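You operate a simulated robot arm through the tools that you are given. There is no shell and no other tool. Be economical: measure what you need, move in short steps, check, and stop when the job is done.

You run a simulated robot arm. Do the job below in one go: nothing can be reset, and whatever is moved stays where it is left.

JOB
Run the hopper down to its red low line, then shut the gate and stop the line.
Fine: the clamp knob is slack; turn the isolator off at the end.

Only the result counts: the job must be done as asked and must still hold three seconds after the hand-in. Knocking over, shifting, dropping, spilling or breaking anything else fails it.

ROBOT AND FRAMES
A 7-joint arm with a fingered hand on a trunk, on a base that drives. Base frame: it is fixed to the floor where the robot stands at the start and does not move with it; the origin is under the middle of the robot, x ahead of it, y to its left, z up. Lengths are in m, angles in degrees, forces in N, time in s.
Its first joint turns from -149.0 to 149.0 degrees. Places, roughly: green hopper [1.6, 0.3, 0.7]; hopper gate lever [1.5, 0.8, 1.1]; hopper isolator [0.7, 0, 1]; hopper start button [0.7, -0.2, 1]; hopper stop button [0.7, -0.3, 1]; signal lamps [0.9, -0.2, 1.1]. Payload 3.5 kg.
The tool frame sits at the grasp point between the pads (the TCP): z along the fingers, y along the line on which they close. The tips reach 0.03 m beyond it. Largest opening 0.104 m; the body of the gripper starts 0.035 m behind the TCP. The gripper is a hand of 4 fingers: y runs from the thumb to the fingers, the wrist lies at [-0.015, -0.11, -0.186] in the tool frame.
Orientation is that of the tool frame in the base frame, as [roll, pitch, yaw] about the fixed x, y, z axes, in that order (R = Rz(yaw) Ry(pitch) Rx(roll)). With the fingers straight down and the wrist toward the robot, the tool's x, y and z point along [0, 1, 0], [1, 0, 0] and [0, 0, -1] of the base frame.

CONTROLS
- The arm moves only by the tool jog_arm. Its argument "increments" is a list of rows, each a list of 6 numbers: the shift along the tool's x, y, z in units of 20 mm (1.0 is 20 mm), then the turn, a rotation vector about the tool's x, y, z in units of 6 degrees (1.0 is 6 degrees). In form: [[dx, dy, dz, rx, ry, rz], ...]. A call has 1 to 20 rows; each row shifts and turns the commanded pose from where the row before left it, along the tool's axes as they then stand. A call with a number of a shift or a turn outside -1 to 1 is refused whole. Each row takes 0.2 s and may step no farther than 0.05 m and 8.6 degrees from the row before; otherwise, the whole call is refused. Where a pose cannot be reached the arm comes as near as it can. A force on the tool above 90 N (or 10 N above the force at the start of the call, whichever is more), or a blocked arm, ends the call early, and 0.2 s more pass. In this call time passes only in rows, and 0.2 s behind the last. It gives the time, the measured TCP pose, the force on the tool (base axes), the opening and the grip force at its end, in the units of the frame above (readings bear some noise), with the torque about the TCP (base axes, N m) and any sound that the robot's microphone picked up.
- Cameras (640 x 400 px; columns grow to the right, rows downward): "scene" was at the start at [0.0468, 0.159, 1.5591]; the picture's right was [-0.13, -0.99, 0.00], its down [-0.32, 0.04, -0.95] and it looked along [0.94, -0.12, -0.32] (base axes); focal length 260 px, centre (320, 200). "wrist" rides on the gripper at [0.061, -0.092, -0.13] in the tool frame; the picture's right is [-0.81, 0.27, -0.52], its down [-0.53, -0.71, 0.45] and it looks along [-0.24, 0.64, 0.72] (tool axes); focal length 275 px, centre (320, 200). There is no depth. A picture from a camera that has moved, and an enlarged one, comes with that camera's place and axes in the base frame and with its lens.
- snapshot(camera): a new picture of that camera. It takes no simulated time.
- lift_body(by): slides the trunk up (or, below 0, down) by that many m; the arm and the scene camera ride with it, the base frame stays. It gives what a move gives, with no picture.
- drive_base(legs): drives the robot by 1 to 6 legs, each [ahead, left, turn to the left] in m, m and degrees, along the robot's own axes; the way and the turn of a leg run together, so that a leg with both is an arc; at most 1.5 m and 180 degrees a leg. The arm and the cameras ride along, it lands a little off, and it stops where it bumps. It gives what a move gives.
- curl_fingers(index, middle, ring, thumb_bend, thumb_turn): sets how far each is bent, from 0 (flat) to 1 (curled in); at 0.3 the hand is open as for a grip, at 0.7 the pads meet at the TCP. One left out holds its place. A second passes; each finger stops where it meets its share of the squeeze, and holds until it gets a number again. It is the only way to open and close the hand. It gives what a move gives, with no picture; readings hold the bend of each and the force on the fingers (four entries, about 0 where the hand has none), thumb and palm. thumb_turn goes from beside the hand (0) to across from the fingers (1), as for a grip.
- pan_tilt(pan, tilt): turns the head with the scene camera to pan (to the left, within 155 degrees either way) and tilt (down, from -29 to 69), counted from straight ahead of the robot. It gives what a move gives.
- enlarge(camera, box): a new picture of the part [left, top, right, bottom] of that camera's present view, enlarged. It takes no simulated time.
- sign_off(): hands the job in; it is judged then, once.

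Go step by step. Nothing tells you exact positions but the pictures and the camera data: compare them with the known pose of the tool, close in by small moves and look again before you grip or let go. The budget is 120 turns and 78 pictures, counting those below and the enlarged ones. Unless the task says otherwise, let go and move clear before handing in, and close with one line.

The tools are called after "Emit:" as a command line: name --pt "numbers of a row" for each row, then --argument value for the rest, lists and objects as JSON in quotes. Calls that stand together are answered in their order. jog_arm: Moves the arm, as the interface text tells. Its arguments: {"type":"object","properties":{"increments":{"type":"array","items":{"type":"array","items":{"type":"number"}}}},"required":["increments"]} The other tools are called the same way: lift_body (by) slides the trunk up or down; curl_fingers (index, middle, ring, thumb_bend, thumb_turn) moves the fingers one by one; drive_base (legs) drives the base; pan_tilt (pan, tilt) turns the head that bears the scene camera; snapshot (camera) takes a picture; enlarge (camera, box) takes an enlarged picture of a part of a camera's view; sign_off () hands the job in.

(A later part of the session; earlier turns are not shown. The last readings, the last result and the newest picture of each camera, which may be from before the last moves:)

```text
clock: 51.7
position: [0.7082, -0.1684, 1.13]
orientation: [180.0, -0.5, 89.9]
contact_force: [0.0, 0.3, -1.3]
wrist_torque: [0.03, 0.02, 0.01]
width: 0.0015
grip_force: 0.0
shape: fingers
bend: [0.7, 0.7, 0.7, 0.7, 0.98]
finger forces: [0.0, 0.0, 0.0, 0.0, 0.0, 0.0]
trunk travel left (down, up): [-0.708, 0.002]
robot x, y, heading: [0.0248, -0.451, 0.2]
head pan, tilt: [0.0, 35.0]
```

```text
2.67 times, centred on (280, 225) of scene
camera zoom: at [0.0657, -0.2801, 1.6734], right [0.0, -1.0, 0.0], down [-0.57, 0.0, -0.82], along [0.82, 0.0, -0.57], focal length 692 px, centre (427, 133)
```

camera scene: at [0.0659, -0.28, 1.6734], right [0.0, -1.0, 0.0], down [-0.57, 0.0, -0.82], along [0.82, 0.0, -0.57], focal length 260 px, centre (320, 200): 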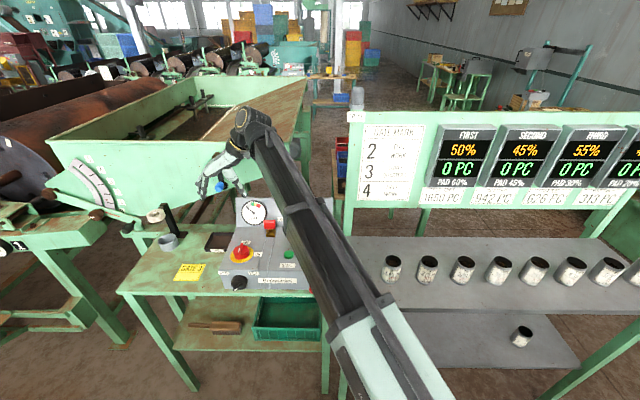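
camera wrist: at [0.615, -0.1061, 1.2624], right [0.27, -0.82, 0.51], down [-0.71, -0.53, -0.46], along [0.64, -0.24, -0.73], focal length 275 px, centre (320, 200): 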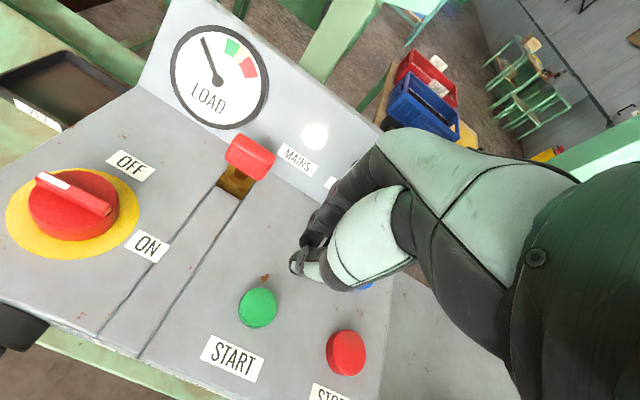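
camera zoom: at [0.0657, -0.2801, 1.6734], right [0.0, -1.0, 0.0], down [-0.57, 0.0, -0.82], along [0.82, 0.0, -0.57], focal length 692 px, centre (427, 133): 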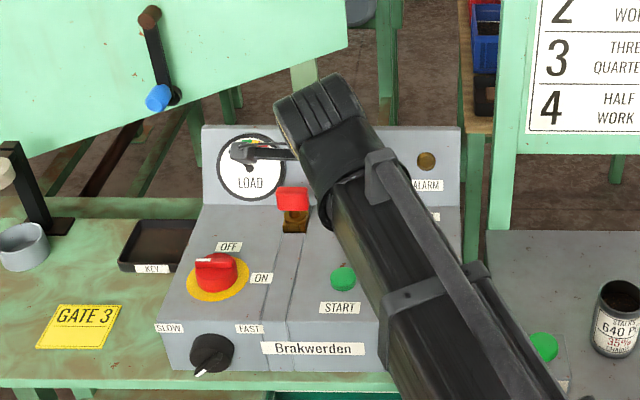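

START is at about [0.688, -0.169]; I centre the closed tip over it and press down gently.

Emit:
jog_arm --pt "0 -1 0.5 0 0 0" --pt "0 0 1 0 0 0" --pt "0 0 1 0 0 0" --pt "0 0 0.8 0 0 0" --pt "0 0 0.5 0 0 0" --pt "0 0 0.25 0 0 0"

Emit:
enlarge --camera "wrist" --box '[100, 50, 420, 400]'

```text
clock: 53.1
position: [0.6857, -0.1661, 1.0501]
orientation: [-180.0, -0.6, 89.9]
contact_force: [0.7, -0.6, 0.2]
wrist_torque: [-0.02, -0.03, 0.01]
width: 0.0012
grip_force: 0.1
shape: fingers
bend: [0.7, 0.7, 0.7, 0.7, 0.98]
finger forces: [0.0, 0.1, 0.1, 0.1, 0.0, 0.0]
trunk travel left (down, up): [-0.708, 0.002]
robot x, y, heading: [0.0237, -0.4488, 0.0]
head pan, tilt: [0.0, 35.0]
```

```text
1.14 times, centred on (260, 225) of wrist
camera zoom: at [0.5945, -0.1053, 1.182], right [0.27, -0.82, 0.51], down [-0.71, -0.53, -0.46], along [0.64, -0.24, -0.73], focal length 315 px, centre (389, 171)
```

zoom: 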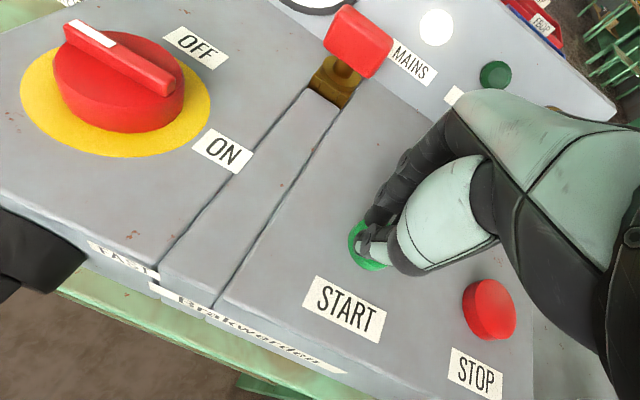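

The fingertips are right over the green button; continue down in 4 mm steps.

Emit:
jog_arm --pt "0 0 0.3 0 0 0" --pt "0 0 0.3 0 0 0" --pt "0 0 0.3 0 0 0"

Emit:
enlarge --camera "wrist" --box '[200, 30, 420, 300]'

```text
clock: 53.9
position: [0.6862, -0.1665, 1.0345]
orientation: [179.7, -0.7, 89.9]
contact_force: [4.6, -0.2, 16.2]
wrist_torque: [0.12, -0.28, -0.02]
width: 0.0006
grip_force: 8.9
shape: fingers
bend: [0.7, 0.7, 0.7, 0.7, 0.98]
finger forces: [15.2, 1.9, 0.1, 0.1, 0.0, 0.0]
trunk travel left (down, up): [-0.708, 0.002]
robot x, y, heading: [0.0212, -0.4514, 0.1]
head pan, tilt: [0.0, 35.0]
heard: click
```

```text
1.48 times, centred on (310, 165) of wrist
camera zoom: at [0.5942, -0.1056, 1.1662], right [0.27, -0.82, 0.51], down [-0.71, -0.53, -0.46], along [0.65, -0.24, -0.72], focal length 408 px, centre (335, 252)
```

zoom: 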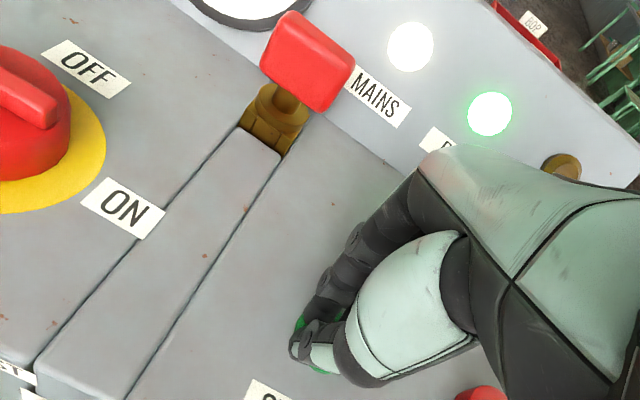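

RUN is lit: the line runs. I lift clear and drive over to the gate lever.

Emit:
jog_arm --pt "0 0 -1 0 0 0" --pt "0 0 -1 0 0 0" --pt "0 0 -1 0 0 0" --pt "0 0 -1 0 0 0" --pt "0 0 -1 0 0 0" --pt "0 0 -1 0 0 0" --pt "0 0 -1 0 0 0" --pt "0 0 -1 0 0 0" --pt "0 0 -1 0 0 0" --pt "0 0 -1 0 0 0" --pt "0 0 -1 0 0 0" --pt "0 0 -1 0 0 0" --pt "0 0 -1 0 0 0" --pt "0 0 -1 0 0 0" --pt "0 0 -1 0 0 0" --pt "-1 -0.3 0 0 0 0" --pt "-1 -0.3 0 0 0 0" --pt "-1 -0.3 0 0 0 0" --pt "-1 -0.3 0 0 0 0" --pt "-1 -0.3 0 0 0 0"

Emit:
drive_base --legs '[[0, 0.9, 0]]'

Emit:
pan_tilt --pan 0 --tilt 28

Emit:
snapshot --camera "scene"

Emit:
snapshot --camera "wrist"

```text
clock: 58.1
position: [0.6576, -0.2698, 1.3306]
orientation: [180.0, -0.6, 89.9]
contact_force: [0.7, -0.2, 0.5]
wrist_torque: [0.04, 0.03, 0.0]
width: 0.0012
grip_force: 0.1
shape: fingers
bend: [0.7, 0.7, 0.7, 0.7, 0.98]
finger forces: [0.1, 0.1, 0.0, 0.1, 0.0, 0.0]
trunk travel left (down, up): [-0.708, 0.002]
robot x, y, heading: [0.0279, -0.4501, 0.3]
head pan, tilt: [0.0, 35.0]
```

```text
clock: 62.8
position: [0.6479, 0.6299, 1.33]
orientation: [180.0, -0.5, 90.6]
contact_force: [0.4, -0.1, 0.4]
wrist_torque: [0.0, -0.04, -0.01]
width: 0.001
grip_force: 0.0
shape: fingers
bend: [0.7, 0.7, 0.7, 0.7, 0.98]
finger forces: [0.0, 0.0, 0.0, 0.0, 0.0, 0.1]
trunk travel left (down, up): [-0.708, 0.002]
robot x, y, heading: [0.0133, 0.4394, 0.6]
head pan, tilt: [0.0, 35.0]
```

```text
clock: 63.5
position: [0.6478, 0.6282, 1.3307]
orientation: [180.0, -0.5, 90.6]
contact_force: [-0.1, 0.0, -0.5]
wrist_torque: [0.02, -0.01, -0.02]
width: 0.0009
grip_force: 0.1
shape: fingers
bend: [0.7, 0.7, 0.7, 0.7, 0.98]
finger forces: [0.0, 0.0, 0.1, 0.0, 0.1, 0.0]
trunk travel left (down, up): [-0.708, 0.002]
robot x, y, heading: [0.0179, 0.4388, 0.7]
head pan, tilt: [0.0, 28.0]
```

```text
40 pictures are left
camera scene: at [0.0595, 0.6103, 1.6843], right [0.01, -1.0, 0.0], down [-0.47, -0.01, -0.88], along [0.88, 0.01, -0.47], focal length 260 px, centre (320, 200)
```

scene: 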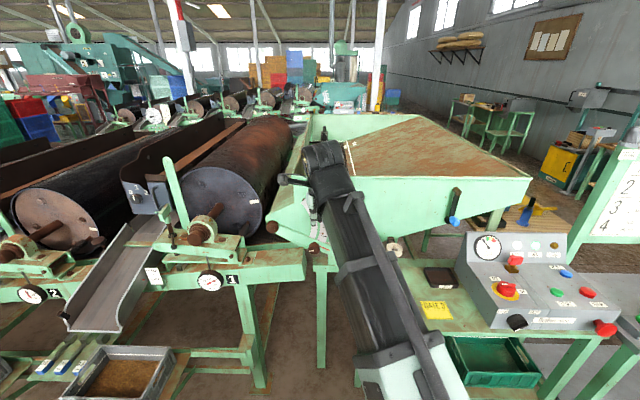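

```text
39 pictures are left
camera wrist: at [0.5543, 0.6885, 1.4622], right [0.28, -0.81, 0.51], down [-0.71, -0.54, -0.46], along [0.65, -0.23, -0.73], focal length 275 px, centre (320, 200)
```

wrist: 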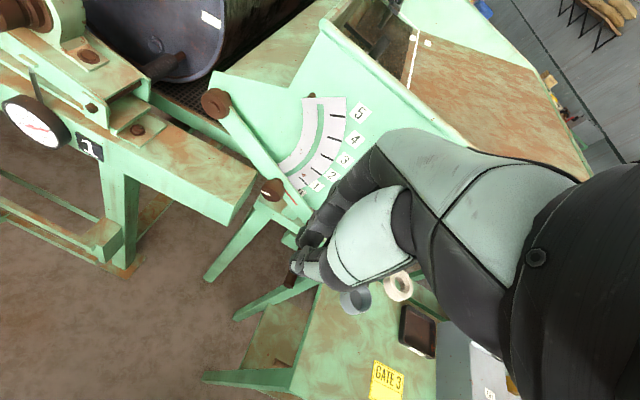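

The line is running, but from here the arm hides the hopper's inside. I'll stand further right (base about (0.1, 0.1)) so the arm reaches left and the interior stays in view.

Emit:
drive_base --legs '[[0, -0.34, -0.7], [0.09, 0, 0]]'

Emit:
jog_arm --pt "1 0 0 0 0 -1" --pt "1 0 0 0 0 -1" --pt "0 0 0 0 0 -1" --pt "0 0 0 0 0 -1" --pt "0 0 0 0 0 -1" --pt "0 0 0 0 0 -1" --pt "0 0 0 0 0 -1" --pt "0 0 0 0 0 -1" --pt "0 0 0 0 0 -1" --pt "0 0 0 0 0 -1" --pt "0 0 0 0 0 -1" --pt "0 0 0 0 0 -1"

Emit:
curl_fingers --index 0.3 --middle 0.3 --ring 0.3 --thumb_bend 0.3

Emit:
snapshot --camera "scene"

Emit:
snapshot --camera "wrist"

```text
clock: 66.4
position: [0.7433, 0.2836, 1.3299]
orientation: [-179.9, -0.5, 89.8]
contact_force: [0.6, -0.7, 0.4]
wrist_torque: [0.02, 0.02, -0.02]
width: 0.0012
grip_force: 0.0
shape: fingers
bend: [0.7, 0.7, 0.7, 0.7, 0.98]
finger forces: [0.0, 0.0, 0.0, 0.0, 0.1, 0.0]
trunk travel left (down, up): [-0.708, 0.002]
robot x, y, heading: [0.1124, 0.1042, 0.1]
head pan, tilt: [0.0, 28.0]
```

```text
clock: 69.0
position: [0.7403, 0.324, 1.3317]
orientation: [179.6, -0.1, 161.8]
contact_force: [-0.7, -0.3, 0.7]
wrist_torque: [-0.01, 0.01, 0.0]
width: 0.001
grip_force: 0.0
shape: fingers
bend: [0.7, 0.7, 0.7, 0.7, 0.98]
finger forces: [0.1, 0.0, 0.0, 0.1, 0.0, 0.0]
trunk travel left (down, up): [-0.708, 0.002]
robot x, y, heading: [0.113, 0.0997, -0.0]
head pan, tilt: [0.0, 28.0]
```

```text
clock: 70.0
position: [0.7419, 0.3226, 1.3312]
orientation: [179.5, -0.2, 161.7]
contact_force: [-0.2, -1.2, -0.8]
wrist_torque: [-0.01, 0.02, 0.02]
width: 0.1028
grip_force: 0.1
shape: fingers
bend: [0.3, 0.3, 0.3, 0.3, 0.98]
finger forces: [0.1, 0.1, 0.0, 0.1, 0.1, 0.0]
trunk travel left (down, up): [-0.708, 0.002]
robot x, y, heading: [0.1058, 0.1007, -0.0]
head pan, tilt: [0.0, 28.0]
```

```text
38 pictures are left
camera scene: at [0.1548, 0.2737, 1.6844], right [0.0, -1.0, 0.0], down [-0.47, 0.0, -0.88], along [0.88, 0.0, -0.47], focal length 260 px, centre (320, 200)
```

scene: 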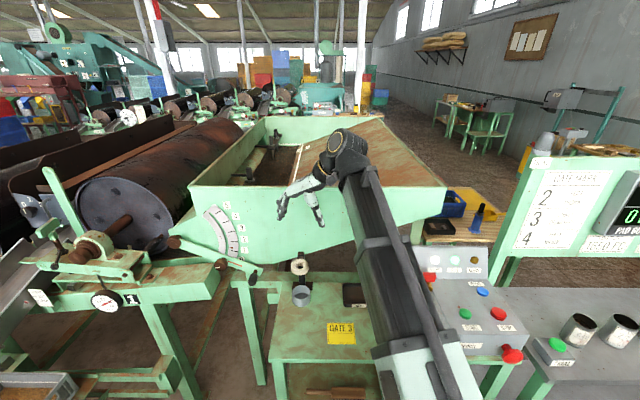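

```text
37 pictures are left
camera wrist: at [0.6537, 0.2549, 1.4616], right [0.86, 0.0, 0.52], down [0.28, -0.84, -0.46], along [0.43, 0.54, -0.72], focal length 275 px, centre (320, 200)
```

wrist: 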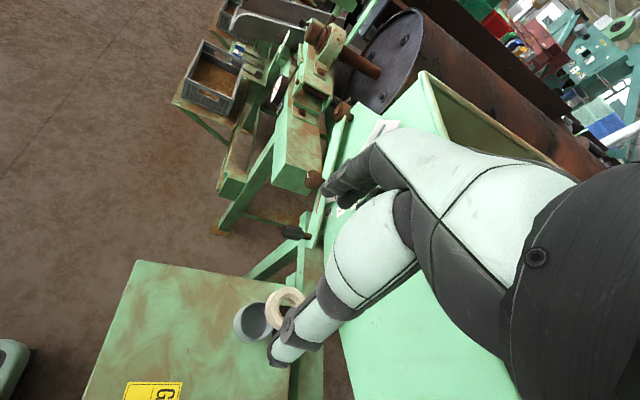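

I see the lever handle just left of the post with the white reel. I zoom for precise handle geometry.

Emit:
enlarge --camera "scene" --box '[160, 200, 320, 310]'

Emit:
enlarge --camera "wrist" --box '[230, 150, 350, 350]'

```text
3.64 times, centred on (240, 255) of scene
camera zoom: at [0.1548, 0.2737, 1.6844], right [0.0, -1.0, 0.0], down [-0.47, 0.0, -0.88], along [0.88, 0.0, -0.47], focal length 944 px, centre (611, 0)
```

zoom: 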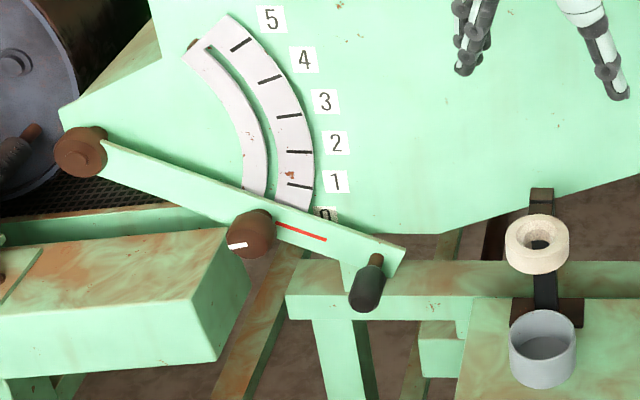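

```text
2.00 times, centred on (290, 250) of wrist
camera zoom: at [0.6537, 0.2549, 1.4616], right [0.86, 0.0, 0.52], down [0.28, -0.84, -0.46], along [0.43, 0.54, -0.72], focal length 551 px, centre (380, 100)
```

zoom: 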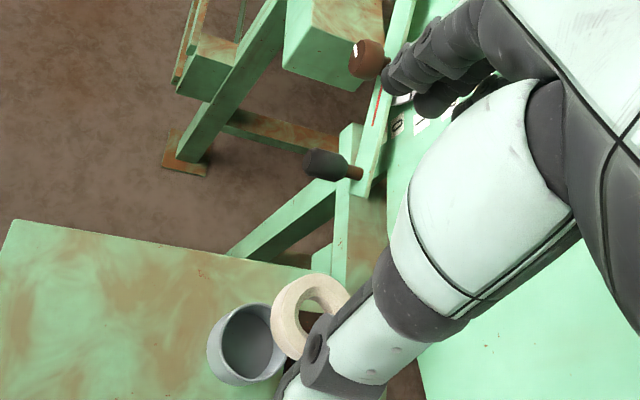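

Handle grip centre ≈ [0.888, 0.527, 0.953], lying along x, about 6 cm long. I move the open hand above it with fingers left, thumb right.

Emit:
jog_arm --pt "0 0 0 0 0 -1" --pt "0 0 0 0 0 -1" --pt "0 0 0 0 0 -1" --pt "-0.567 0.85 0.7 0 0 0" --pt "-0.567 0.85 0.7 0 0 0" --pt "-0.567 0.85 0.7 0 0 0" --pt "-0.567 0.85 0.7 0 0 0" --pt "-0.567 0.85 0.7 0 0 0" --pt "-0.567 0.85 0.7 0 0 0" --pt "-0.567 0.85 0.7 0 0 0" --pt "-0.567 0.85 0.7 0 0 0" --pt "-0.567 0.85 0.7 0 0 0" --pt "-0.567 0.85 0.7 0 0 0" --pt "-0.567 0.85 0.7 0 0 0" --pt "-0.567 0.85 0.7 0 0 0"

Emit:
snapshot --camera "scene"

Emit:
snapshot --camera "wrist"

```text
clock: 73.2
position: [0.8771, 0.526, 1.1647]
orientation: [179.5, 0.0, 179.6]
contact_force: [-0.2, -0.4, 0.0]
wrist_torque: [0.04, -0.01, -0.03]
width: 0.1028
grip_force: 0.1
shape: fingers
bend: [0.3, 0.3, 0.3, 0.3, 0.98]
finger forces: [0.0, 0.0, 0.0, 0.1, 0.0, 0.0]
trunk travel left (down, up): [-0.708, 0.002]
robot x, y, heading: [0.1099, 0.1042, 0.1]
head pan, tilt: [0.0, 28.0]
```

```text
34 pictures are left
camera scene: at [0.1552, 0.2741, 1.6843], right [0.0, -1.0, 0.0], down [-0.47, 0.0, -0.88], along [0.88, 0.0, -0.47], focal length 260 px, centre (320, 200)
```

scene: 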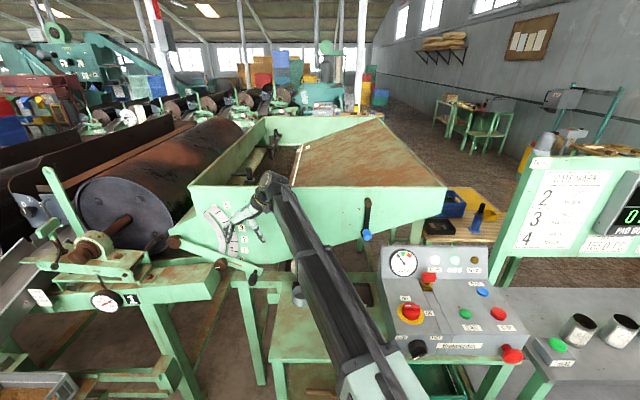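

```text
33 pictures are left
camera wrist: at [0.8151, 0.4349, 1.2948], right [0.81, 0.27, 0.52], down [0.53, -0.71, -0.46], along [0.25, 0.65, -0.72], focal length 275 px, centre (320, 200)
```

wrist: 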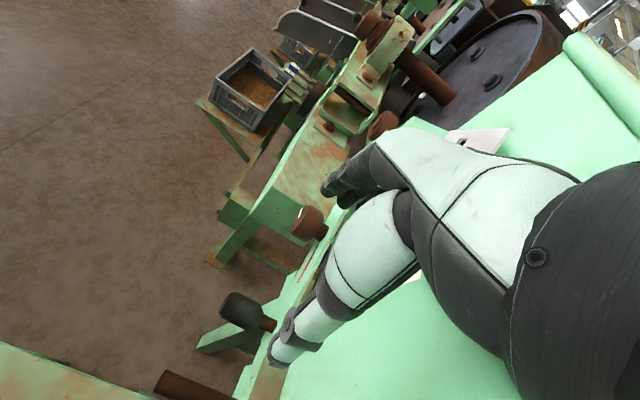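

Handle confirmed at [0.889, 0.528]. Descend to straddle it.

Emit:
jog_arm --pt "0 0 1 0 0 0" --pt "0 0 1 0 0 0" --pt "0 0 1 0 0 0" --pt "0 0 1 0 0 0" --pt "0 0 1 0 0 0" --pt "0 0 1 0 0 0" --pt "0 0 1 0 0 0" --pt "0 0 1 0 0 0" --pt "0 0 1 0 0 0" --pt "0 0 0.75 0 0 0"

Emit:
snapshot --camera "wrist"

Emit:
enlarge --camera "scene" --box '[190, 190, 330, 310]'

```text
clock: 75.4
position: [0.8768, 0.5297, 0.9685]
orientation: [179.6, -0.1, 179.7]
contact_force: [-0.1, -0.7, -0.2]
wrist_torque: [0.0, 0.0, 0.0]
width: 0.1026
grip_force: 0.0
shape: fingers
bend: [0.3, 0.3, 0.3, 0.3, 0.98]
finger forces: [0.0, 0.0, 0.0, 0.0, 0.0, 0.0]
trunk travel left (down, up): [-0.708, 0.002]
robot x, y, heading: [0.1104, 0.0962, -0.3]
head pan, tilt: [0.0, 28.0]
```

```text
32 pictures are left
camera wrist: at [0.8154, 0.4383, 1.0994], right [0.81, 0.27, 0.52], down [0.53, -0.71, -0.46], along [0.25, 0.65, -0.72], focal length 275 px, centre (320, 200)
```

wrist: 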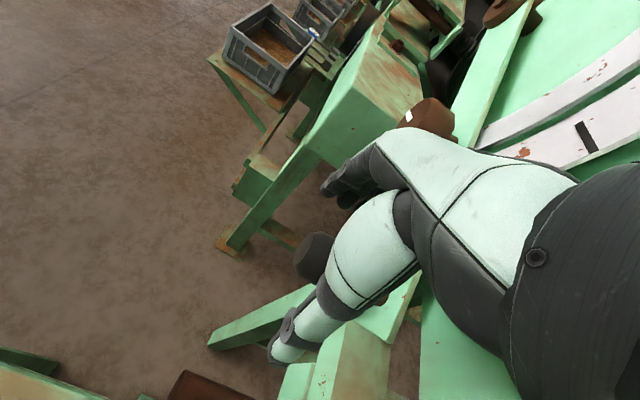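

```text
3.33 times, centred on (260, 250) of scene
camera zoom: at [0.1549, 0.2738, 1.6844], right [0.0, -1.0, 0.0], down [-0.47, 0.0, -0.88], along [0.88, 0.0, -0.47], focal length 865 px, centre (520, 33)
```

zoom: 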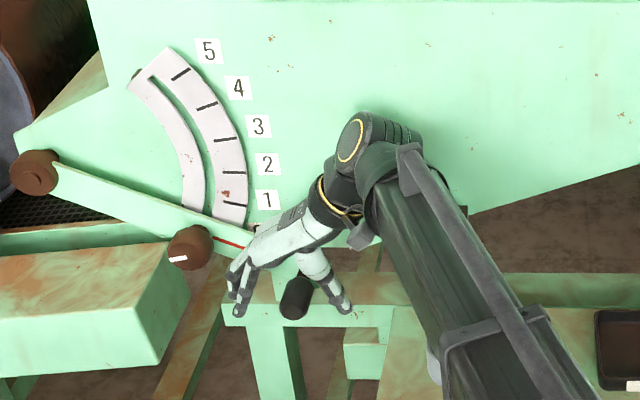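

The handle lies between fingers and thumb. Close the grip.

Emit:
curl_fingers --index 0.8 --middle 0.8 --ring 0.8 --thumb_bend 0.75

Emit:
enlarge --camera "scene" --box '[190, 190, 330, 310]'

```text
clock: 76.4
position: [0.877, 0.5315, 0.968]
orientation: [179.5, 0.1, 179.7]
contact_force: [1.4, 9.5, -5.1]
wrist_torque: [0.15, 0.04, 0.39]
width: 0.0242
grip_force: 21.5
shape: fingers
bend: [0.62, 0.63, 0.63, 0.61, 0.97]
finger forces: [8.9, 9.0, 9.3, 0.1, 15.7, 0.0]
trunk travel left (down, up): [-0.708, 0.002]
robot x, y, heading: [0.1111, 0.1021, 0.3]
head pan, tilt: [0.0, 28.0]
```

```text
3.33 times, centred on (260, 250) of scene
camera zoom: at [0.1555, 0.2753, 1.6842], right [0.0, -1.0, 0.0], down [-0.47, 0.0, -0.88], along [0.88, 0.0, -0.47], focal length 865 px, centre (520, 33)
```

zoom: 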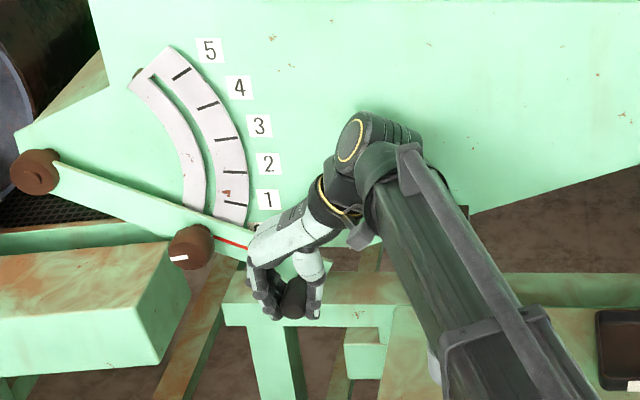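

Firm grip on the handle. Pivot ≈ (y 0.825, z 1.085), radius 0.322; I raise the lever along its arc about 35° to mark 3.

Emit:
jog_arm --pt "0 -0.255 -0.65 0 0 0" --pt "0 -0.255 -0.65 0 0 0" --pt "0 -0.2 -0.675 0 0 0" --pt "0 -0.2 -0.675 0 0 0" --pt "0 -0.14 -0.69 0 0 0" --pt "0 -0.14 -0.69 0 0 0" --pt "0 -0.08 -0.7 0 0 0" --pt "0 -0.08 -0.7 0 0 0" --pt "0 -0.015 -0.7 0 0 0" --pt "0 -0.015 -0.7 0 0 0" --pt "0 0.045 -0.7 0 0 0" --pt "0 0.045 -0.7 0 0 0" --pt "0 0.105 -0.69 0 0 0" --pt "0 0.105 -0.69 0 0 0"

Emit:
snapshot --camera "scene"

Emit:
enlarge --camera "scene" --box '[150, 110, 350, 270]'

```text
clock: 79.4
position: [0.8762, 0.5073, 1.1627]
orientation: [179.5, 0.0, 179.9]
contact_force: [0.1, -0.1, -0.3]
wrist_torque: [-0.02, 0.02, 0.03]
width: 0.0001
grip_force: 0.0
shape: fingers
bend: [0.71, 0.72, 0.72, 0.72, 0.97]
finger forces: [0.1, 0.1, 0.1, 0.0, 0.1, 0.0]
trunk travel left (down, up): [-0.708, 0.002]
robot x, y, heading: [0.1062, 0.1008, -0.3]
head pan, tilt: [0.0, 28.0]
```

```text
29 pictures are left
camera scene: at [0.1547, 0.2747, 1.6845], right [0.0, -1.0, 0.0], down [-0.47, 0.0, -0.88], along [0.88, 0.0, -0.47], focal length 260 px, centre (320, 200)
```

scene: 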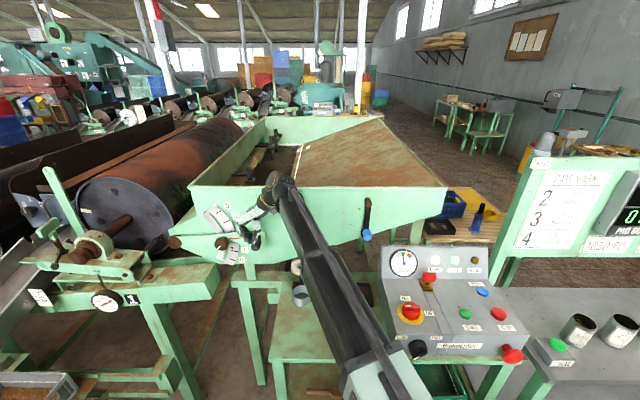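

```text
2.50 times, centred on (250, 190) of scene
camera zoom: at [0.1547, 0.2747, 1.6845], right [0.0, -1.0, 0.0], down [-0.47, 0.0, -0.88], along [0.88, 0.0, -0.47], focal length 649 px, centre (495, 225)
```

zoom: 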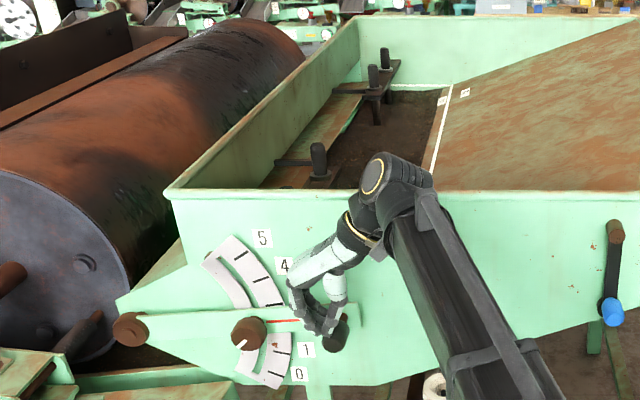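

The handle slipped out of the grip near mark 2, and the lever stays there by itself; load gauge has risen. I check gauge and hopper level.

Emit:
enlarge --camera "scene" --box '[380, 240, 500, 315]'

Emit:
enlarge --camera "scene" --box '[230, 125, 350, 195]'

```text
5.33 times, centred on (440, 278) of scene
camera zoom: at [0.1547, 0.2747, 1.6845], right [0.0, -1.0, 0.0], down [-0.47, 0.0, -0.88], along [0.88, 0.0, -0.47], focal length 1384 px, centre (-320, -213)
```

zoom: 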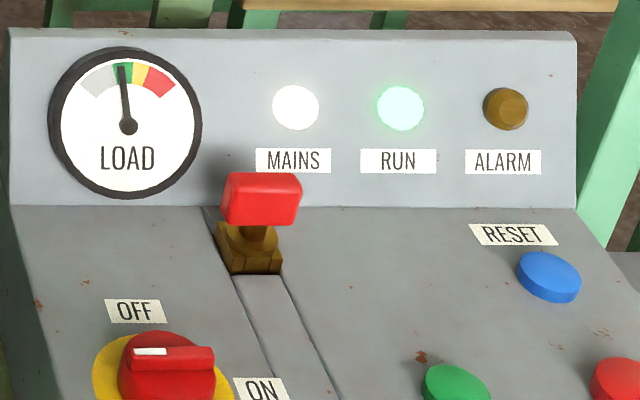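

```text
5.33 times, centred on (290, 160) of scene
camera zoom: at [0.1547, 0.2747, 1.6845], right [0.0, -1.0, 0.0], down [-0.47, 0.0, -0.88], along [0.88, 0.0, -0.47], focal length 1384 px, centre (480, 413)
```

zoom: 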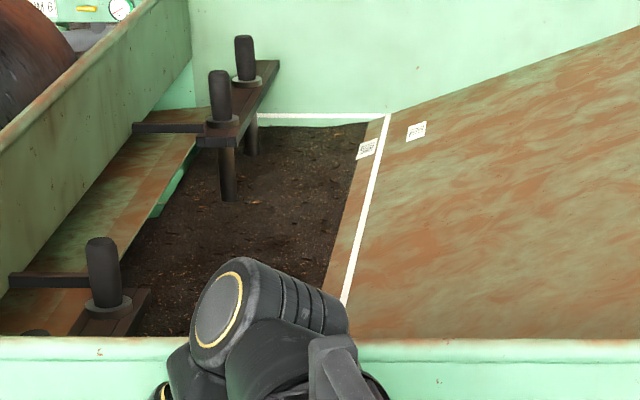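

Load is in the green at about mark 2, so I leave the lever there and let it run while watching the level.

Emit:
jog_arm --pt "0 0 -1 0 0 0" --pt "0 0 -0.5 0 0 0" --pt "0 -0.5 0 0 0 0" --pt "0 0 0 0 0 0" --pt "0 0 0 0 0 0" --pt "0 0 0 0 0 0" --pt "0 0 0 0 0 0" --pt "0 0 0 0 0 0" --pt "0 0 0 0 0 0" --pt "0 0 0 0 0 0" --pt "0 0 0 0 0 0" --pt "0 0 0 0 0 0" --pt "0 0 0 0 0 0" --pt "0 0 0 0 0 0" --pt "0 0 0 0 0 0" --pt "0 0 0 0 0 0" --pt "0 0 0 0 0 0" --pt "0 0 0 0 0 0" --pt "0 0 0 0 0 0" --pt "0 0 0 0 0 0"

Emit:
enlarge --camera "scene" --box '[150, 110, 350, 270]'

```text
clock: 83.6
position: [0.877, 0.4958, 1.1909]
orientation: [179.5, 0.0, 179.7]
contact_force: [0.4, -0.2, 1.0]
wrist_torque: [0.01, -0.02, 0.0]
width: 0.0002
grip_force: 0.0
shape: fingers
bend: [0.71, 0.72, 0.72, 0.72, 0.97]
finger forces: [0.1, 0.1, 0.1, 0.0, 0.0, 0.0]
trunk travel left (down, up): [-0.708, 0.002]
robot x, y, heading: [0.1107, 0.1057, 0.0]
head pan, tilt: [0.0, 28.0]
```

```text
2.50 times, centred on (250, 190) of scene
camera zoom: at [0.1548, 0.2737, 1.6844], right [0.0, -1.0, 0.0], down [-0.47, 0.0, -0.88], along [0.88, 0.0, -0.47], focal length 649 px, centre (495, 225)
```

zoom: 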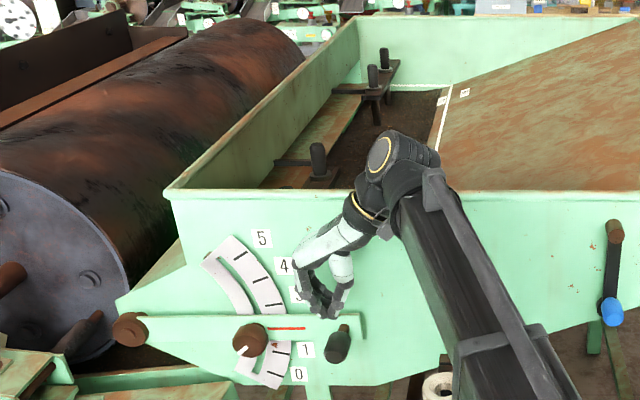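

The lever creeps down with the slack clamp, so it must be held. I open, lower the hand deeper around the handle and regrip with fingers under it.

Emit:
curl_fingers --index 0.3 --middle 0.3 --ring 0.3 --thumb_bend 0.3

Emit:
jog_arm --pt "0 0.3 1 0 0 0" --pt "0 0 1 0 0 0" --pt "0 0 1 0 0 0" --pt "0 0 1 0 0 0" --pt "0 0 1 0 0 0" --pt "0 0 0.4 0 0 0"

Emit:
enlarge --camera "scene" --box '[150, 110, 350, 270]'

```text
clock: 84.6
position: [0.8776, 0.4955, 1.1899]
orientation: [179.5, 0.0, 179.8]
contact_force: [-0.2, 0.3, -0.3]
wrist_torque: [0.0, 0.02, 0.01]
width: 0.1029
grip_force: 0.0
shape: fingers
bend: [0.3, 0.3, 0.3, 0.3, 0.97]
finger forces: [0.0, 0.0, 0.0, 0.0, 0.0, 0.1]
trunk travel left (down, up): [-0.708, 0.002]
robot x, y, heading: [0.1111, 0.1002, -0.2]
head pan, tilt: [0.0, 28.0]
```

```text
clock: 86.0
position: [0.8768, 0.5036, 1.0831]
orientation: [179.6, 0.0, 179.6]
contact_force: [0.6, 0.5, -0.2]
wrist_torque: [-0.01, 0.04, 0.04]
width: 0.1028
grip_force: 0.1
shape: fingers
bend: [0.3, 0.3, 0.3, 0.3, 0.97]
finger forces: [0.0, 0.1, 0.0, 0.0, 0.0, 0.1]
trunk travel left (down, up): [-0.708, 0.002]
robot x, y, heading: [0.1075, 0.1023, -0.0]
head pan, tilt: [0.0, 28.0]
```

```text
2.50 times, centred on (250, 190) of scene
camera zoom: at [0.1548, 0.2738, 1.6844], right [0.0, -1.0, 0.0], down [-0.47, 0.0, -0.88], along [0.88, 0.0, -0.47], focal length 649 px, centre (495, 225)
```

zoom: 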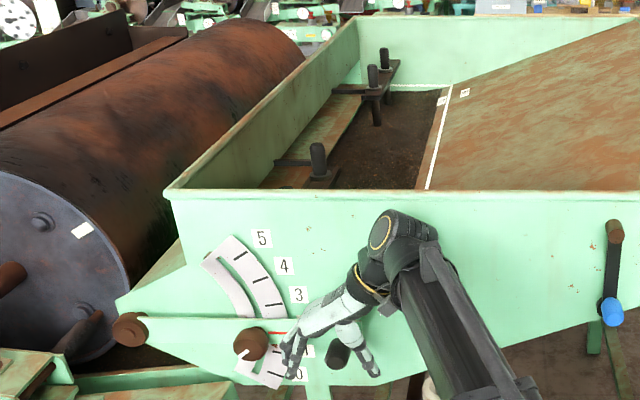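

Handle is well in the gap; lower 1 cm more, grip and raise back to about mark 2.3.

Emit:
jog_arm --pt "0 0 0.6 0 0 0"

Emit:
curl_fingers --index 0.9 --middle 0.9 --ring 0.9 --thumb_bend 0.85

Emit:
jog_arm --pt "0 0 -0.6 0 0 0" --pt "0 0 -0.6 0 0 0" --pt "0 0 -0.6 0 0 0" --pt "0 0 -0.6 0 0 0"

Emit:
enlarge --camera "scene" --box '[150, 110, 350, 270]'

```text
clock: 86.4
position: [0.8761, 0.5036, 1.072]
orientation: [179.5, 0.0, 179.8]
contact_force: [-1.9, 0.4, -0.7]
wrist_torque: [0.02, 0.01, -0.01]
width: 0.1027
grip_force: 0.1
shape: fingers
bend: [0.3, 0.3, 0.3, 0.3, 0.97]
finger forces: [0.0, 0.0, 0.0, 0.0, 0.1, 0.0]
trunk travel left (down, up): [-0.708, 0.002]
robot x, y, heading: [0.1099, 0.1, -0.2]
head pan, tilt: [0.0, 28.0]
```

```text
clock: 87.4
position: [0.878, 0.5002, 1.0705]
orientation: [179.5, 0.0, 179.8]
contact_force: [1.5, -17.3, -14.6]
wrist_torque: [0.2, 0.42, 0.25]
width: 0.0003
grip_force: 20.4
shape: fingers
bend: [0.77, 0.78, 0.77, 0.75, 0.97]
finger forces: [0.0, 11.5, 10.6, 0.0, 19.0, 0.0]
trunk travel left (down, up): [-0.708, 0.002]
robot x, y, heading: [0.1087, 0.1031, -0.1]
head pan, tilt: [0.0, 28.0]
```

```text
clock: 88.4
position: [0.8792, 0.5036, 1.1192]
orientation: [179.4, 0.0, 179.8]
contact_force: [-2.3, -8.2, -11.2]
wrist_torque: [0.09, 0.3, 0.17]
width: 0.0
grip_force: 14.1
shape: fingers
bend: [0.77, 0.79, 0.77, 0.76, 0.96]
finger forces: [0.1, 8.4, 8.9, 0.0, 10.5, 0.0]
trunk travel left (down, up): [-0.708, 0.002]
robot x, y, heading: [0.1099, 0.1051, -0.3]
head pan, tilt: [0.0, 28.0]
```

```text
2.50 times, centred on (250, 190) of scene
camera zoom: at [0.1556, 0.2734, 1.6845], right [0.0, -1.0, 0.0], down [-0.47, 0.0, -0.88], along [0.88, 0.0, -0.47], focal length 649 px, centre (495, 225)
```

zoom: 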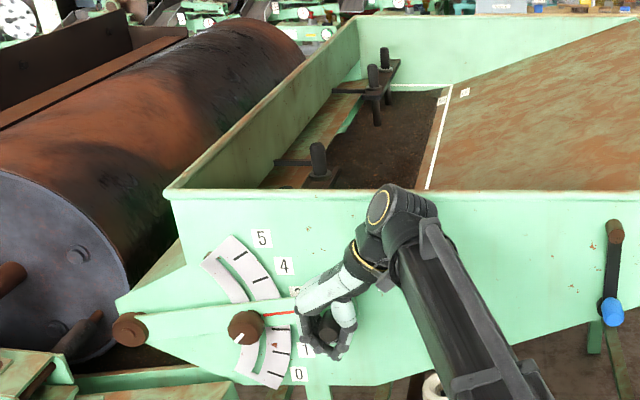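

The handle is now caged in the hand, lever near mark 2.6. Check gauge while time passes.

Emit:
jog_arm --pt "0 0 0 0 0 0" --pt "0 0 0 0 0 0" --pt "0 0 0 0 0 0" --pt "0 0 0 0 0 0" --pt "0 0 0 0 0 0" --pt "0 0 0 0 0 0" --pt "0 0 0 0 0 0" --pt "0 0 0 0 0 0" --pt "0 0 0 0 0 0" --pt "0 0 0 0 0 0"

Emit:
enlarge --camera "scene" --box '[220, 120, 500, 295]'

```text
clock: 90.6
position: [0.8772, 0.5027, 1.1179]
orientation: [179.4, 0.0, 179.7]
contact_force: [-2.0, -1.7, -8.0]
wrist_torque: [0.07, 0.19, 0.32]
width: 0.0
grip_force: 11.4
shape: fingers
bend: [0.78, 0.79, 0.77, 0.76, 0.97]
finger forces: [0.1, 6.1, 7.6, 0.0, 9.3, 0.1]
trunk travel left (down, up): [-0.708, 0.002]
robot x, y, heading: [0.112, 0.1046, 0.0]
head pan, tilt: [0.0, 28.0]
```

```text
2.29 times, centred on (360, 208) of scene
camera zoom: at [0.1554, 0.274, 1.6843], right [0.0, -1.0, 0.0], down [-0.47, 0.0, -0.88], along [0.88, 0.0, -0.47], focal length 593 px, centre (229, 183)
```

zoom: 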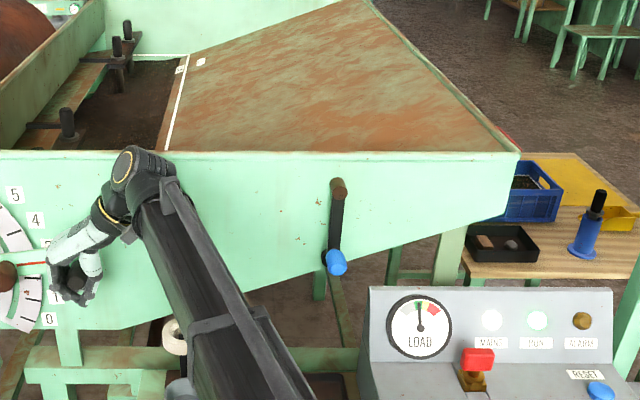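

Load mid-green. Let it run 8 s and look at the level.

Emit:
jog_arm --pt "0 0 0 0 0 0" --pt "0 0 0 0 0 0" --pt "0 0 0 0 0 0" --pt "0 0 0 0 0 0" --pt "0 0 0 0 0 0" --pt "0 0 0 0 0 0" --pt "0 0 0 0 0 0" --pt "0 0 0 0 0 0" --pt "0 0 0 0 0 0" --pt "0 0 0 0 0 0" --pt "0 0 0 0 0 0" --pt "0 0 0 0 0 0" --pt "0 0 0 0 0 0" --pt "0 0 0 0 0 0" --pt "0 0 0 0 0 0" --pt "0 0 0 0 0 0" --pt "0 0 0 0 0 0" --pt "0 0 0 0 0 0" --pt "0 0 0 0 0 0" --pt "0 0 0 0 0 0"

Emit:
jog_arm --pt "0 0 0 0 0 0" --pt "0 0 0 0 0 0" --pt "0 0 0 0 0 0" --pt "0 0 0 0 0 0" --pt "0 0 0 0 0 0" --pt "0 0 0 0 0 0" --pt "0 0 0 0 0 0" --pt "0 0 0 0 0 0" --pt "0 0 0 0 0 0" --pt "0 0 0 0 0 0" --pt "0 0 0 0 0 0" --pt "0 0 0 0 0 0" --pt "0 0 0 0 0 0" --pt "0 0 0 0 0 0" --pt "0 0 0 0 0 0" --pt "0 0 0 0 0 0" --pt "0 0 0 0 0 0" --pt "0 0 0 0 0 0" --pt "0 0 0 0 0 0" --pt "0 0 0 0 0 0"

Emit:
enlarge --camera "scene" --box '[200, 110, 340, 200]'

```text
clock: 94.8
position: [0.8775, 0.5025, 1.119]
orientation: [179.5, 0.0, 179.7]
contact_force: [-2.4, -1.2, -8.0]
wrist_torque: [0.07, 0.19, 0.29]
width: 0.0001
grip_force: 11.3
shape: fingers
bend: [0.78, 0.79, 0.77, 0.76, 0.97]
finger forces: [0.1, 5.8, 7.4, 0.0, 9.4, 0.0]
trunk travel left (down, up): [-0.708, 0.002]
robot x, y, heading: [0.1067, 0.1028, -0.0]
head pan, tilt: [0.0, 28.0]
```

```text
clock: 99.0
position: [0.8782, 0.5025, 1.1179]
orientation: [179.6, 0.0, 179.8]
contact_force: [-1.9, -2.0, -7.9]
wrist_torque: [0.04, 0.2, 0.28]
width: 0.0
grip_force: 11.8
shape: fingers
bend: [0.78, 0.79, 0.77, 0.76, 0.97]
finger forces: [0.0, 5.8, 7.4, 0.1, 9.4, 0.1]
trunk travel left (down, up): [-0.708, 0.002]
robot x, y, heading: [0.1096, 0.102, -0.2]
head pan, tilt: [0.0, 28.0]
```

```text
4.44 times, centred on (270, 155) of scene
camera zoom: at [0.1554, 0.274, 1.6843], right [0.0, -1.0, 0.0], down [-0.47, 0.0, -0.88], along [0.88, 0.0, -0.47], focal length 1153 px, centre (542, 400)
```

zoom: 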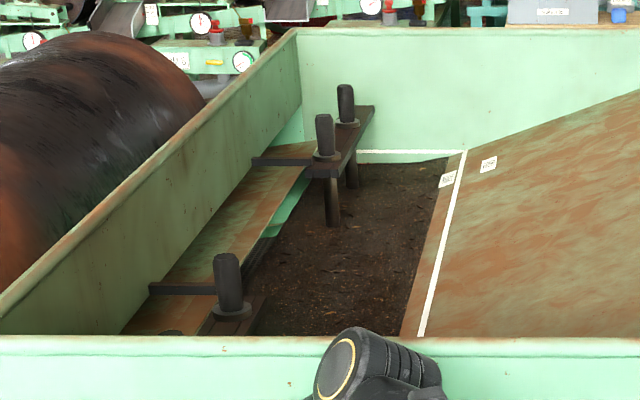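

Level sinks slowly. I raise the lever slightly to mark 3 as on the card and verify gauge and lever.

Emit:
jog_arm --pt "0 0.05 -0.5 0 0 0" --pt "0 0.1 -0.5 0 0 0" --pt "0 0 0 0 0 0" --pt "0 0 0 0 0 0" --pt "0 0 0 0 0 0" --pt "0 0 0 0 0 0" --pt "0 0 0 0 0 0" --pt "0 0 0 0 0 0" --pt "0 0 0 0 0 0" --pt "0 0 0 0 0 0"

Emit:
enlarge --camera "scene" --box '[180, 110, 500, 300]'

```text
clock: 101.2
position: [0.8776, 0.5056, 1.1392]
orientation: [179.5, -0.1, 179.8]
contact_force: [0.6, -3.8, -10.2]
wrist_torque: [0.06, 0.3, 0.27]
width: 0.0
grip_force: 11.9
shape: fingers
bend: [0.78, 0.79, 0.78, 0.77, 0.97]
finger forces: [0.0, 6.2, 8.7, 0.0, 8.5, 0.0]
trunk travel left (down, up): [-0.708, 0.002]
robot x, y, heading: [0.1074, 0.1022, -0.3]
head pan, tilt: [0.0, 28.0]
```

```text
2.00 times, centred on (340, 205) of scene
camera zoom: at [0.156, 0.2739, 1.6843], right [0.0, -1.0, 0.0], down [-0.47, 0.0, -0.88], along [0.88, 0.0, -0.47], focal length 519 px, centre (280, 190)
```

zoom: 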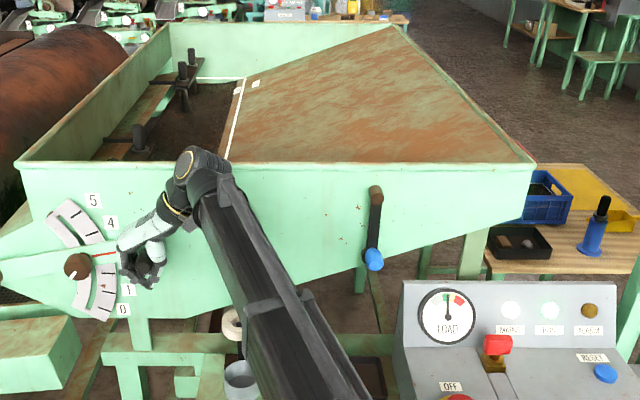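

Lever about mark 3 and load in the green. Run on for 16 s and look again.

Emit:
jog_arm --pt "0 0 0 0 0 0" --pt "0 0 0 0 0 0" --pt "0 0 0 0 0 0" --pt "0 0 0 0 0 0" --pt "0 0 0 0 0 0" --pt "0 0 0 0 0 0" --pt "0 0 0 0 0 0" --pt "0 0 0 0 0 0" --pt "0 0 0 0 0 0" --pt "0 0 0 0 0 0" --pt "0 0 0 0 0 0" --pt "0 0 0 0 0 0" --pt "0 0 0 0 0 0" --pt "0 0 0 0 0 0" --pt "0 0 0 0 0 0" --pt "0 0 0 0 0 0" --pt "0 0 0 0 0 0" --pt "0 0 0 0 0 0" --pt "0 0 0 0 0 0" --pt "0 0 0 0 0 0"

Emit:
jog_arm --pt "0 0 0 0 0 0" --pt "0 0 0 0 0 0" --pt "0 0 0 0 0 0" --pt "0 0 0 0 0 0" --pt "0 0 0 0 0 0" --pt "0 0 0 0 0 0" --pt "0 0 0 0 0 0" --pt "0 0 0 0 0 0" --pt "0 0 0 0 0 0" --pt "0 0 0 0 0 0" --pt "0 0 0 0 0 0" --pt "0 0 0 0 0 0" --pt "0 0 0 0 0 0" --pt "0 0 0 0 0 0" --pt "0 0 0 0 0 0" --pt "0 0 0 0 0 0" --pt "0 0 0 0 0 0" --pt "0 0 0 0 0 0" --pt "0 0 0 0 0 0" --pt "0 0 0 0 0 0"

Emit:
jog_arm --pt "0 0 0 0 0 0" --pt "0 0 0 0 0 0" --pt "0 0 0 0 0 0" --pt "0 0 0 0 0 0" --pt "0 0 0 0 0 0" --pt "0 0 0 0 0 0" --pt "0 0 0 0 0 0" --pt "0 0 0 0 0 0" --pt "0 0 0 0 0 0" --pt "0 0 0 0 0 0" --pt "0 0 0 0 0 0" --pt "0 0 0 0 0 0" --pt "0 0 0 0 0 0" --pt "0 0 0 0 0 0" --pt "0 0 0 0 0 0" --pt "0 0 0 0 0 0" --pt "0 0 0 0 0 0" --pt "0 0 0 0 0 0" --pt "0 0 0 0 0 0" --pt "0 0 0 0 0 0"

Emit:
jog_arm --pt "0 0 0 0 0 0" --pt "0 0 0 0 0 0" --pt "0 0 0 0 0 0" --pt "0 0 0 0 0 0" --pt "0 0 0 0 0 0" --pt "0 0 0 0 0 0" --pt "0 0 0 0 0 0" --pt "0 0 0 0 0 0" --pt "0 0 0 0 0 0" --pt "0 0 0 0 0 0" --pt "0 0 0 0 0 0" --pt "0 0 0 0 0 0" --pt "0 0 0 0 0 0" --pt "0 0 0 0 0 0" --pt "0 0 0 0 0 0" --pt "0 0 0 0 0 0" --pt "0 0 0 0 0 0" --pt "0 0 0 0 0 0" --pt "0 0 0 0 0 0" --pt "0 0 0 0 0 0"

Emit:
enlarge --camera "scene" --box '[200, 110, 340, 200]'

```text
clock: 105.4
position: [0.878, 0.5054, 1.1393]
orientation: [179.5, -0.1, 179.7]
contact_force: [0.6, -3.3, -8.5]
wrist_torque: [0.03, 0.29, 0.24]
width: 0.0
grip_force: 11.2
shape: fingers
bend: [0.79, 0.79, 0.78, 0.77, 0.97]
finger forces: [0.1, 5.8, 7.9, 0.0, 8.4, 0.0]
trunk travel left (down, up): [-0.708, 0.002]
robot x, y, heading: [0.1098, 0.1033, -0.3]
head pan, tilt: [0.0, 28.0]
```

```text
clock: 109.6
position: [0.8777, 0.5063, 1.1384]
orientation: [179.5, -0.1, 179.7]
contact_force: [0.7, -1.9, -7.9]
wrist_torque: [0.01, 0.28, 0.27]
width: 0.0
grip_force: 10.7
shape: fingers
bend: [0.79, 0.79, 0.78, 0.77, 0.97]
finger forces: [0.0, 5.5, 7.6, 0.0, 8.3, 0.0]
trunk travel left (down, up): [-0.708, 0.002]
robot x, y, heading: [0.1063, 0.1039, -0.2]
head pan, tilt: [0.0, 28.0]
```

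```text
clock: 113.8
position: [0.8779, 0.5057, 1.1374]
orientation: [179.5, -0.2, 179.7]
contact_force: [1.2, -1.7, -8.0]
wrist_torque: [0.05, 0.24, 0.28]
width: 0.0002
grip_force: 10.3
shape: fingers
bend: [0.79, 0.8, 0.78, 0.77, 0.97]
finger forces: [0.0, 5.5, 7.5, 0.1, 8.2, 0.0]
trunk travel left (down, up): [-0.708, 0.002]
robot x, y, heading: [0.111, 0.1009, 0.1]
head pan, tilt: [0.0, 28.0]
```

```text
clock: 118.0
position: [0.8768, 0.506, 1.1387]
orientation: [179.6, -0.1, 179.7]
contact_force: [1.3, -1.9, -7.6]
wrist_torque: [0.05, 0.21, 0.24]
width: 0.0002
grip_force: 10.5
shape: fingers
bend: [0.79, 0.8, 0.78, 0.77, 0.97]
finger forces: [0.1, 5.2, 7.4, 0.1, 8.2, 0.0]
trunk travel left (down, up): [-0.708, 0.002]
robot x, y, heading: [0.1134, 0.1004, 0.0]
head pan, tilt: [0.0, 28.0]
```

```text
4.44 times, centred on (270, 155) of scene
camera zoom: at [0.1559, 0.2739, 1.6843], right [0.0, -1.0, 0.0], down [-0.47, 0.0, -0.88], along [0.88, 0.0, -0.47], focal length 1153 px, centre (542, 400)
```

zoom: 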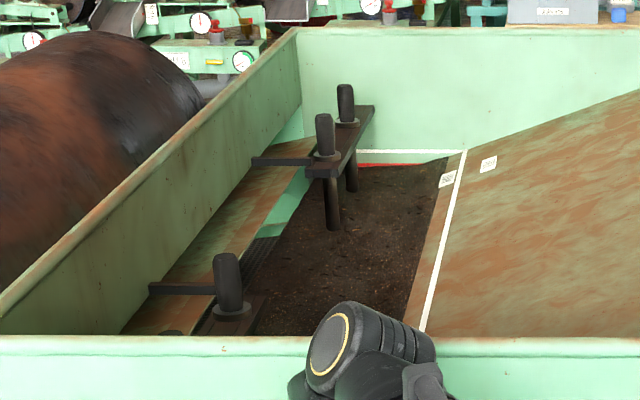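

A red line is beginning to show on the far wall right at the material surface. Zoom in before any more time passes.

Emit:
enlarge --camera "scene" --box '[268, 135, 308, 160]'

```text
16.00 times, centred on (288, 148) of scene
camera zoom: at [0.1559, 0.2739, 1.6843], right [0.0, -1.0, 0.0], down [-0.47, 0.0, -0.88], along [0.88, 0.0, -0.47], focal length 4151 px, centre (832, 1040)
```

zoom: 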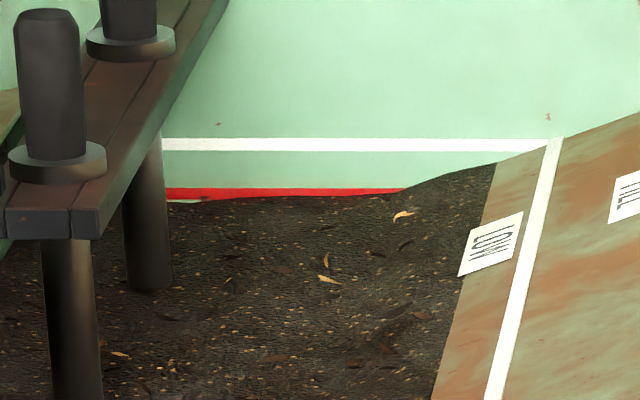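

The surface is just reaching the red LOW line (left at it, right still heaped a little above). A few more seconds, then look again.

Emit:
jog_arm --pt "0 0 0 0 0 0" --pt "0 0 0 0 0 0" --pt "0 0 0 0 0 0" --pt "0 0 0 0 0 0" --pt "0 0 0 0 0 0" --pt "0 0 0 0 0 0" --pt "0 0 0 0 0 0" --pt "0 0 0 0 0 0" --pt "0 0 0 0 0 0" --pt "0 0 0 0 0 0" --pt "0 0 0 0 0 0" --pt "0 0 0 0 0 0" --pt "0 0 0 0 0 0" --pt "0 0 0 0 0 0" --pt "0 0 0 0 0 0" --pt "0 0 0 0 0 0" --pt "0 0 0 0 0 0" --pt "0 0 0 0 0 0" --pt "0 0 0 0 0 0" --pt "0 0 0 0 0 0"

Emit:
enlarge --camera "scene" --box '[268, 135, 308, 160]'

```text
clock: 122.2
position: [0.878, 0.5056, 1.1393]
orientation: [179.5, 0.0, 179.8]
contact_force: [1.6, -1.5, -7.8]
wrist_torque: [0.04, 0.25, 0.24]
width: 0.0
grip_force: 10.1
shape: fingers
bend: [0.79, 0.8, 0.78, 0.77, 0.97]
finger forces: [0.1, 5.3, 7.3, 0.0, 8.3, 0.0]
trunk travel left (down, up): [-0.708, 0.002]
robot x, y, heading: [0.1114, 0.1014, -0.2]
head pan, tilt: [0.0, 28.0]
```

```text
16.00 times, centred on (288, 148) of scene
camera zoom: at [0.1559, 0.2739, 1.6843], right [0.0, -1.0, 0.0], down [-0.47, 0.0, -0.88], along [0.88, 0.0, -0.47], focal length 4151 px, centre (832, 1040)
```

zoom: 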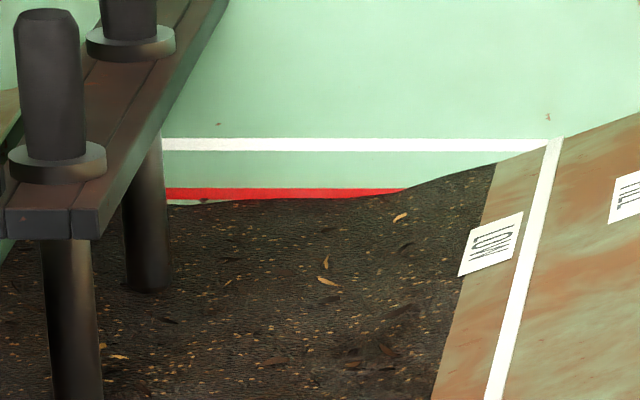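

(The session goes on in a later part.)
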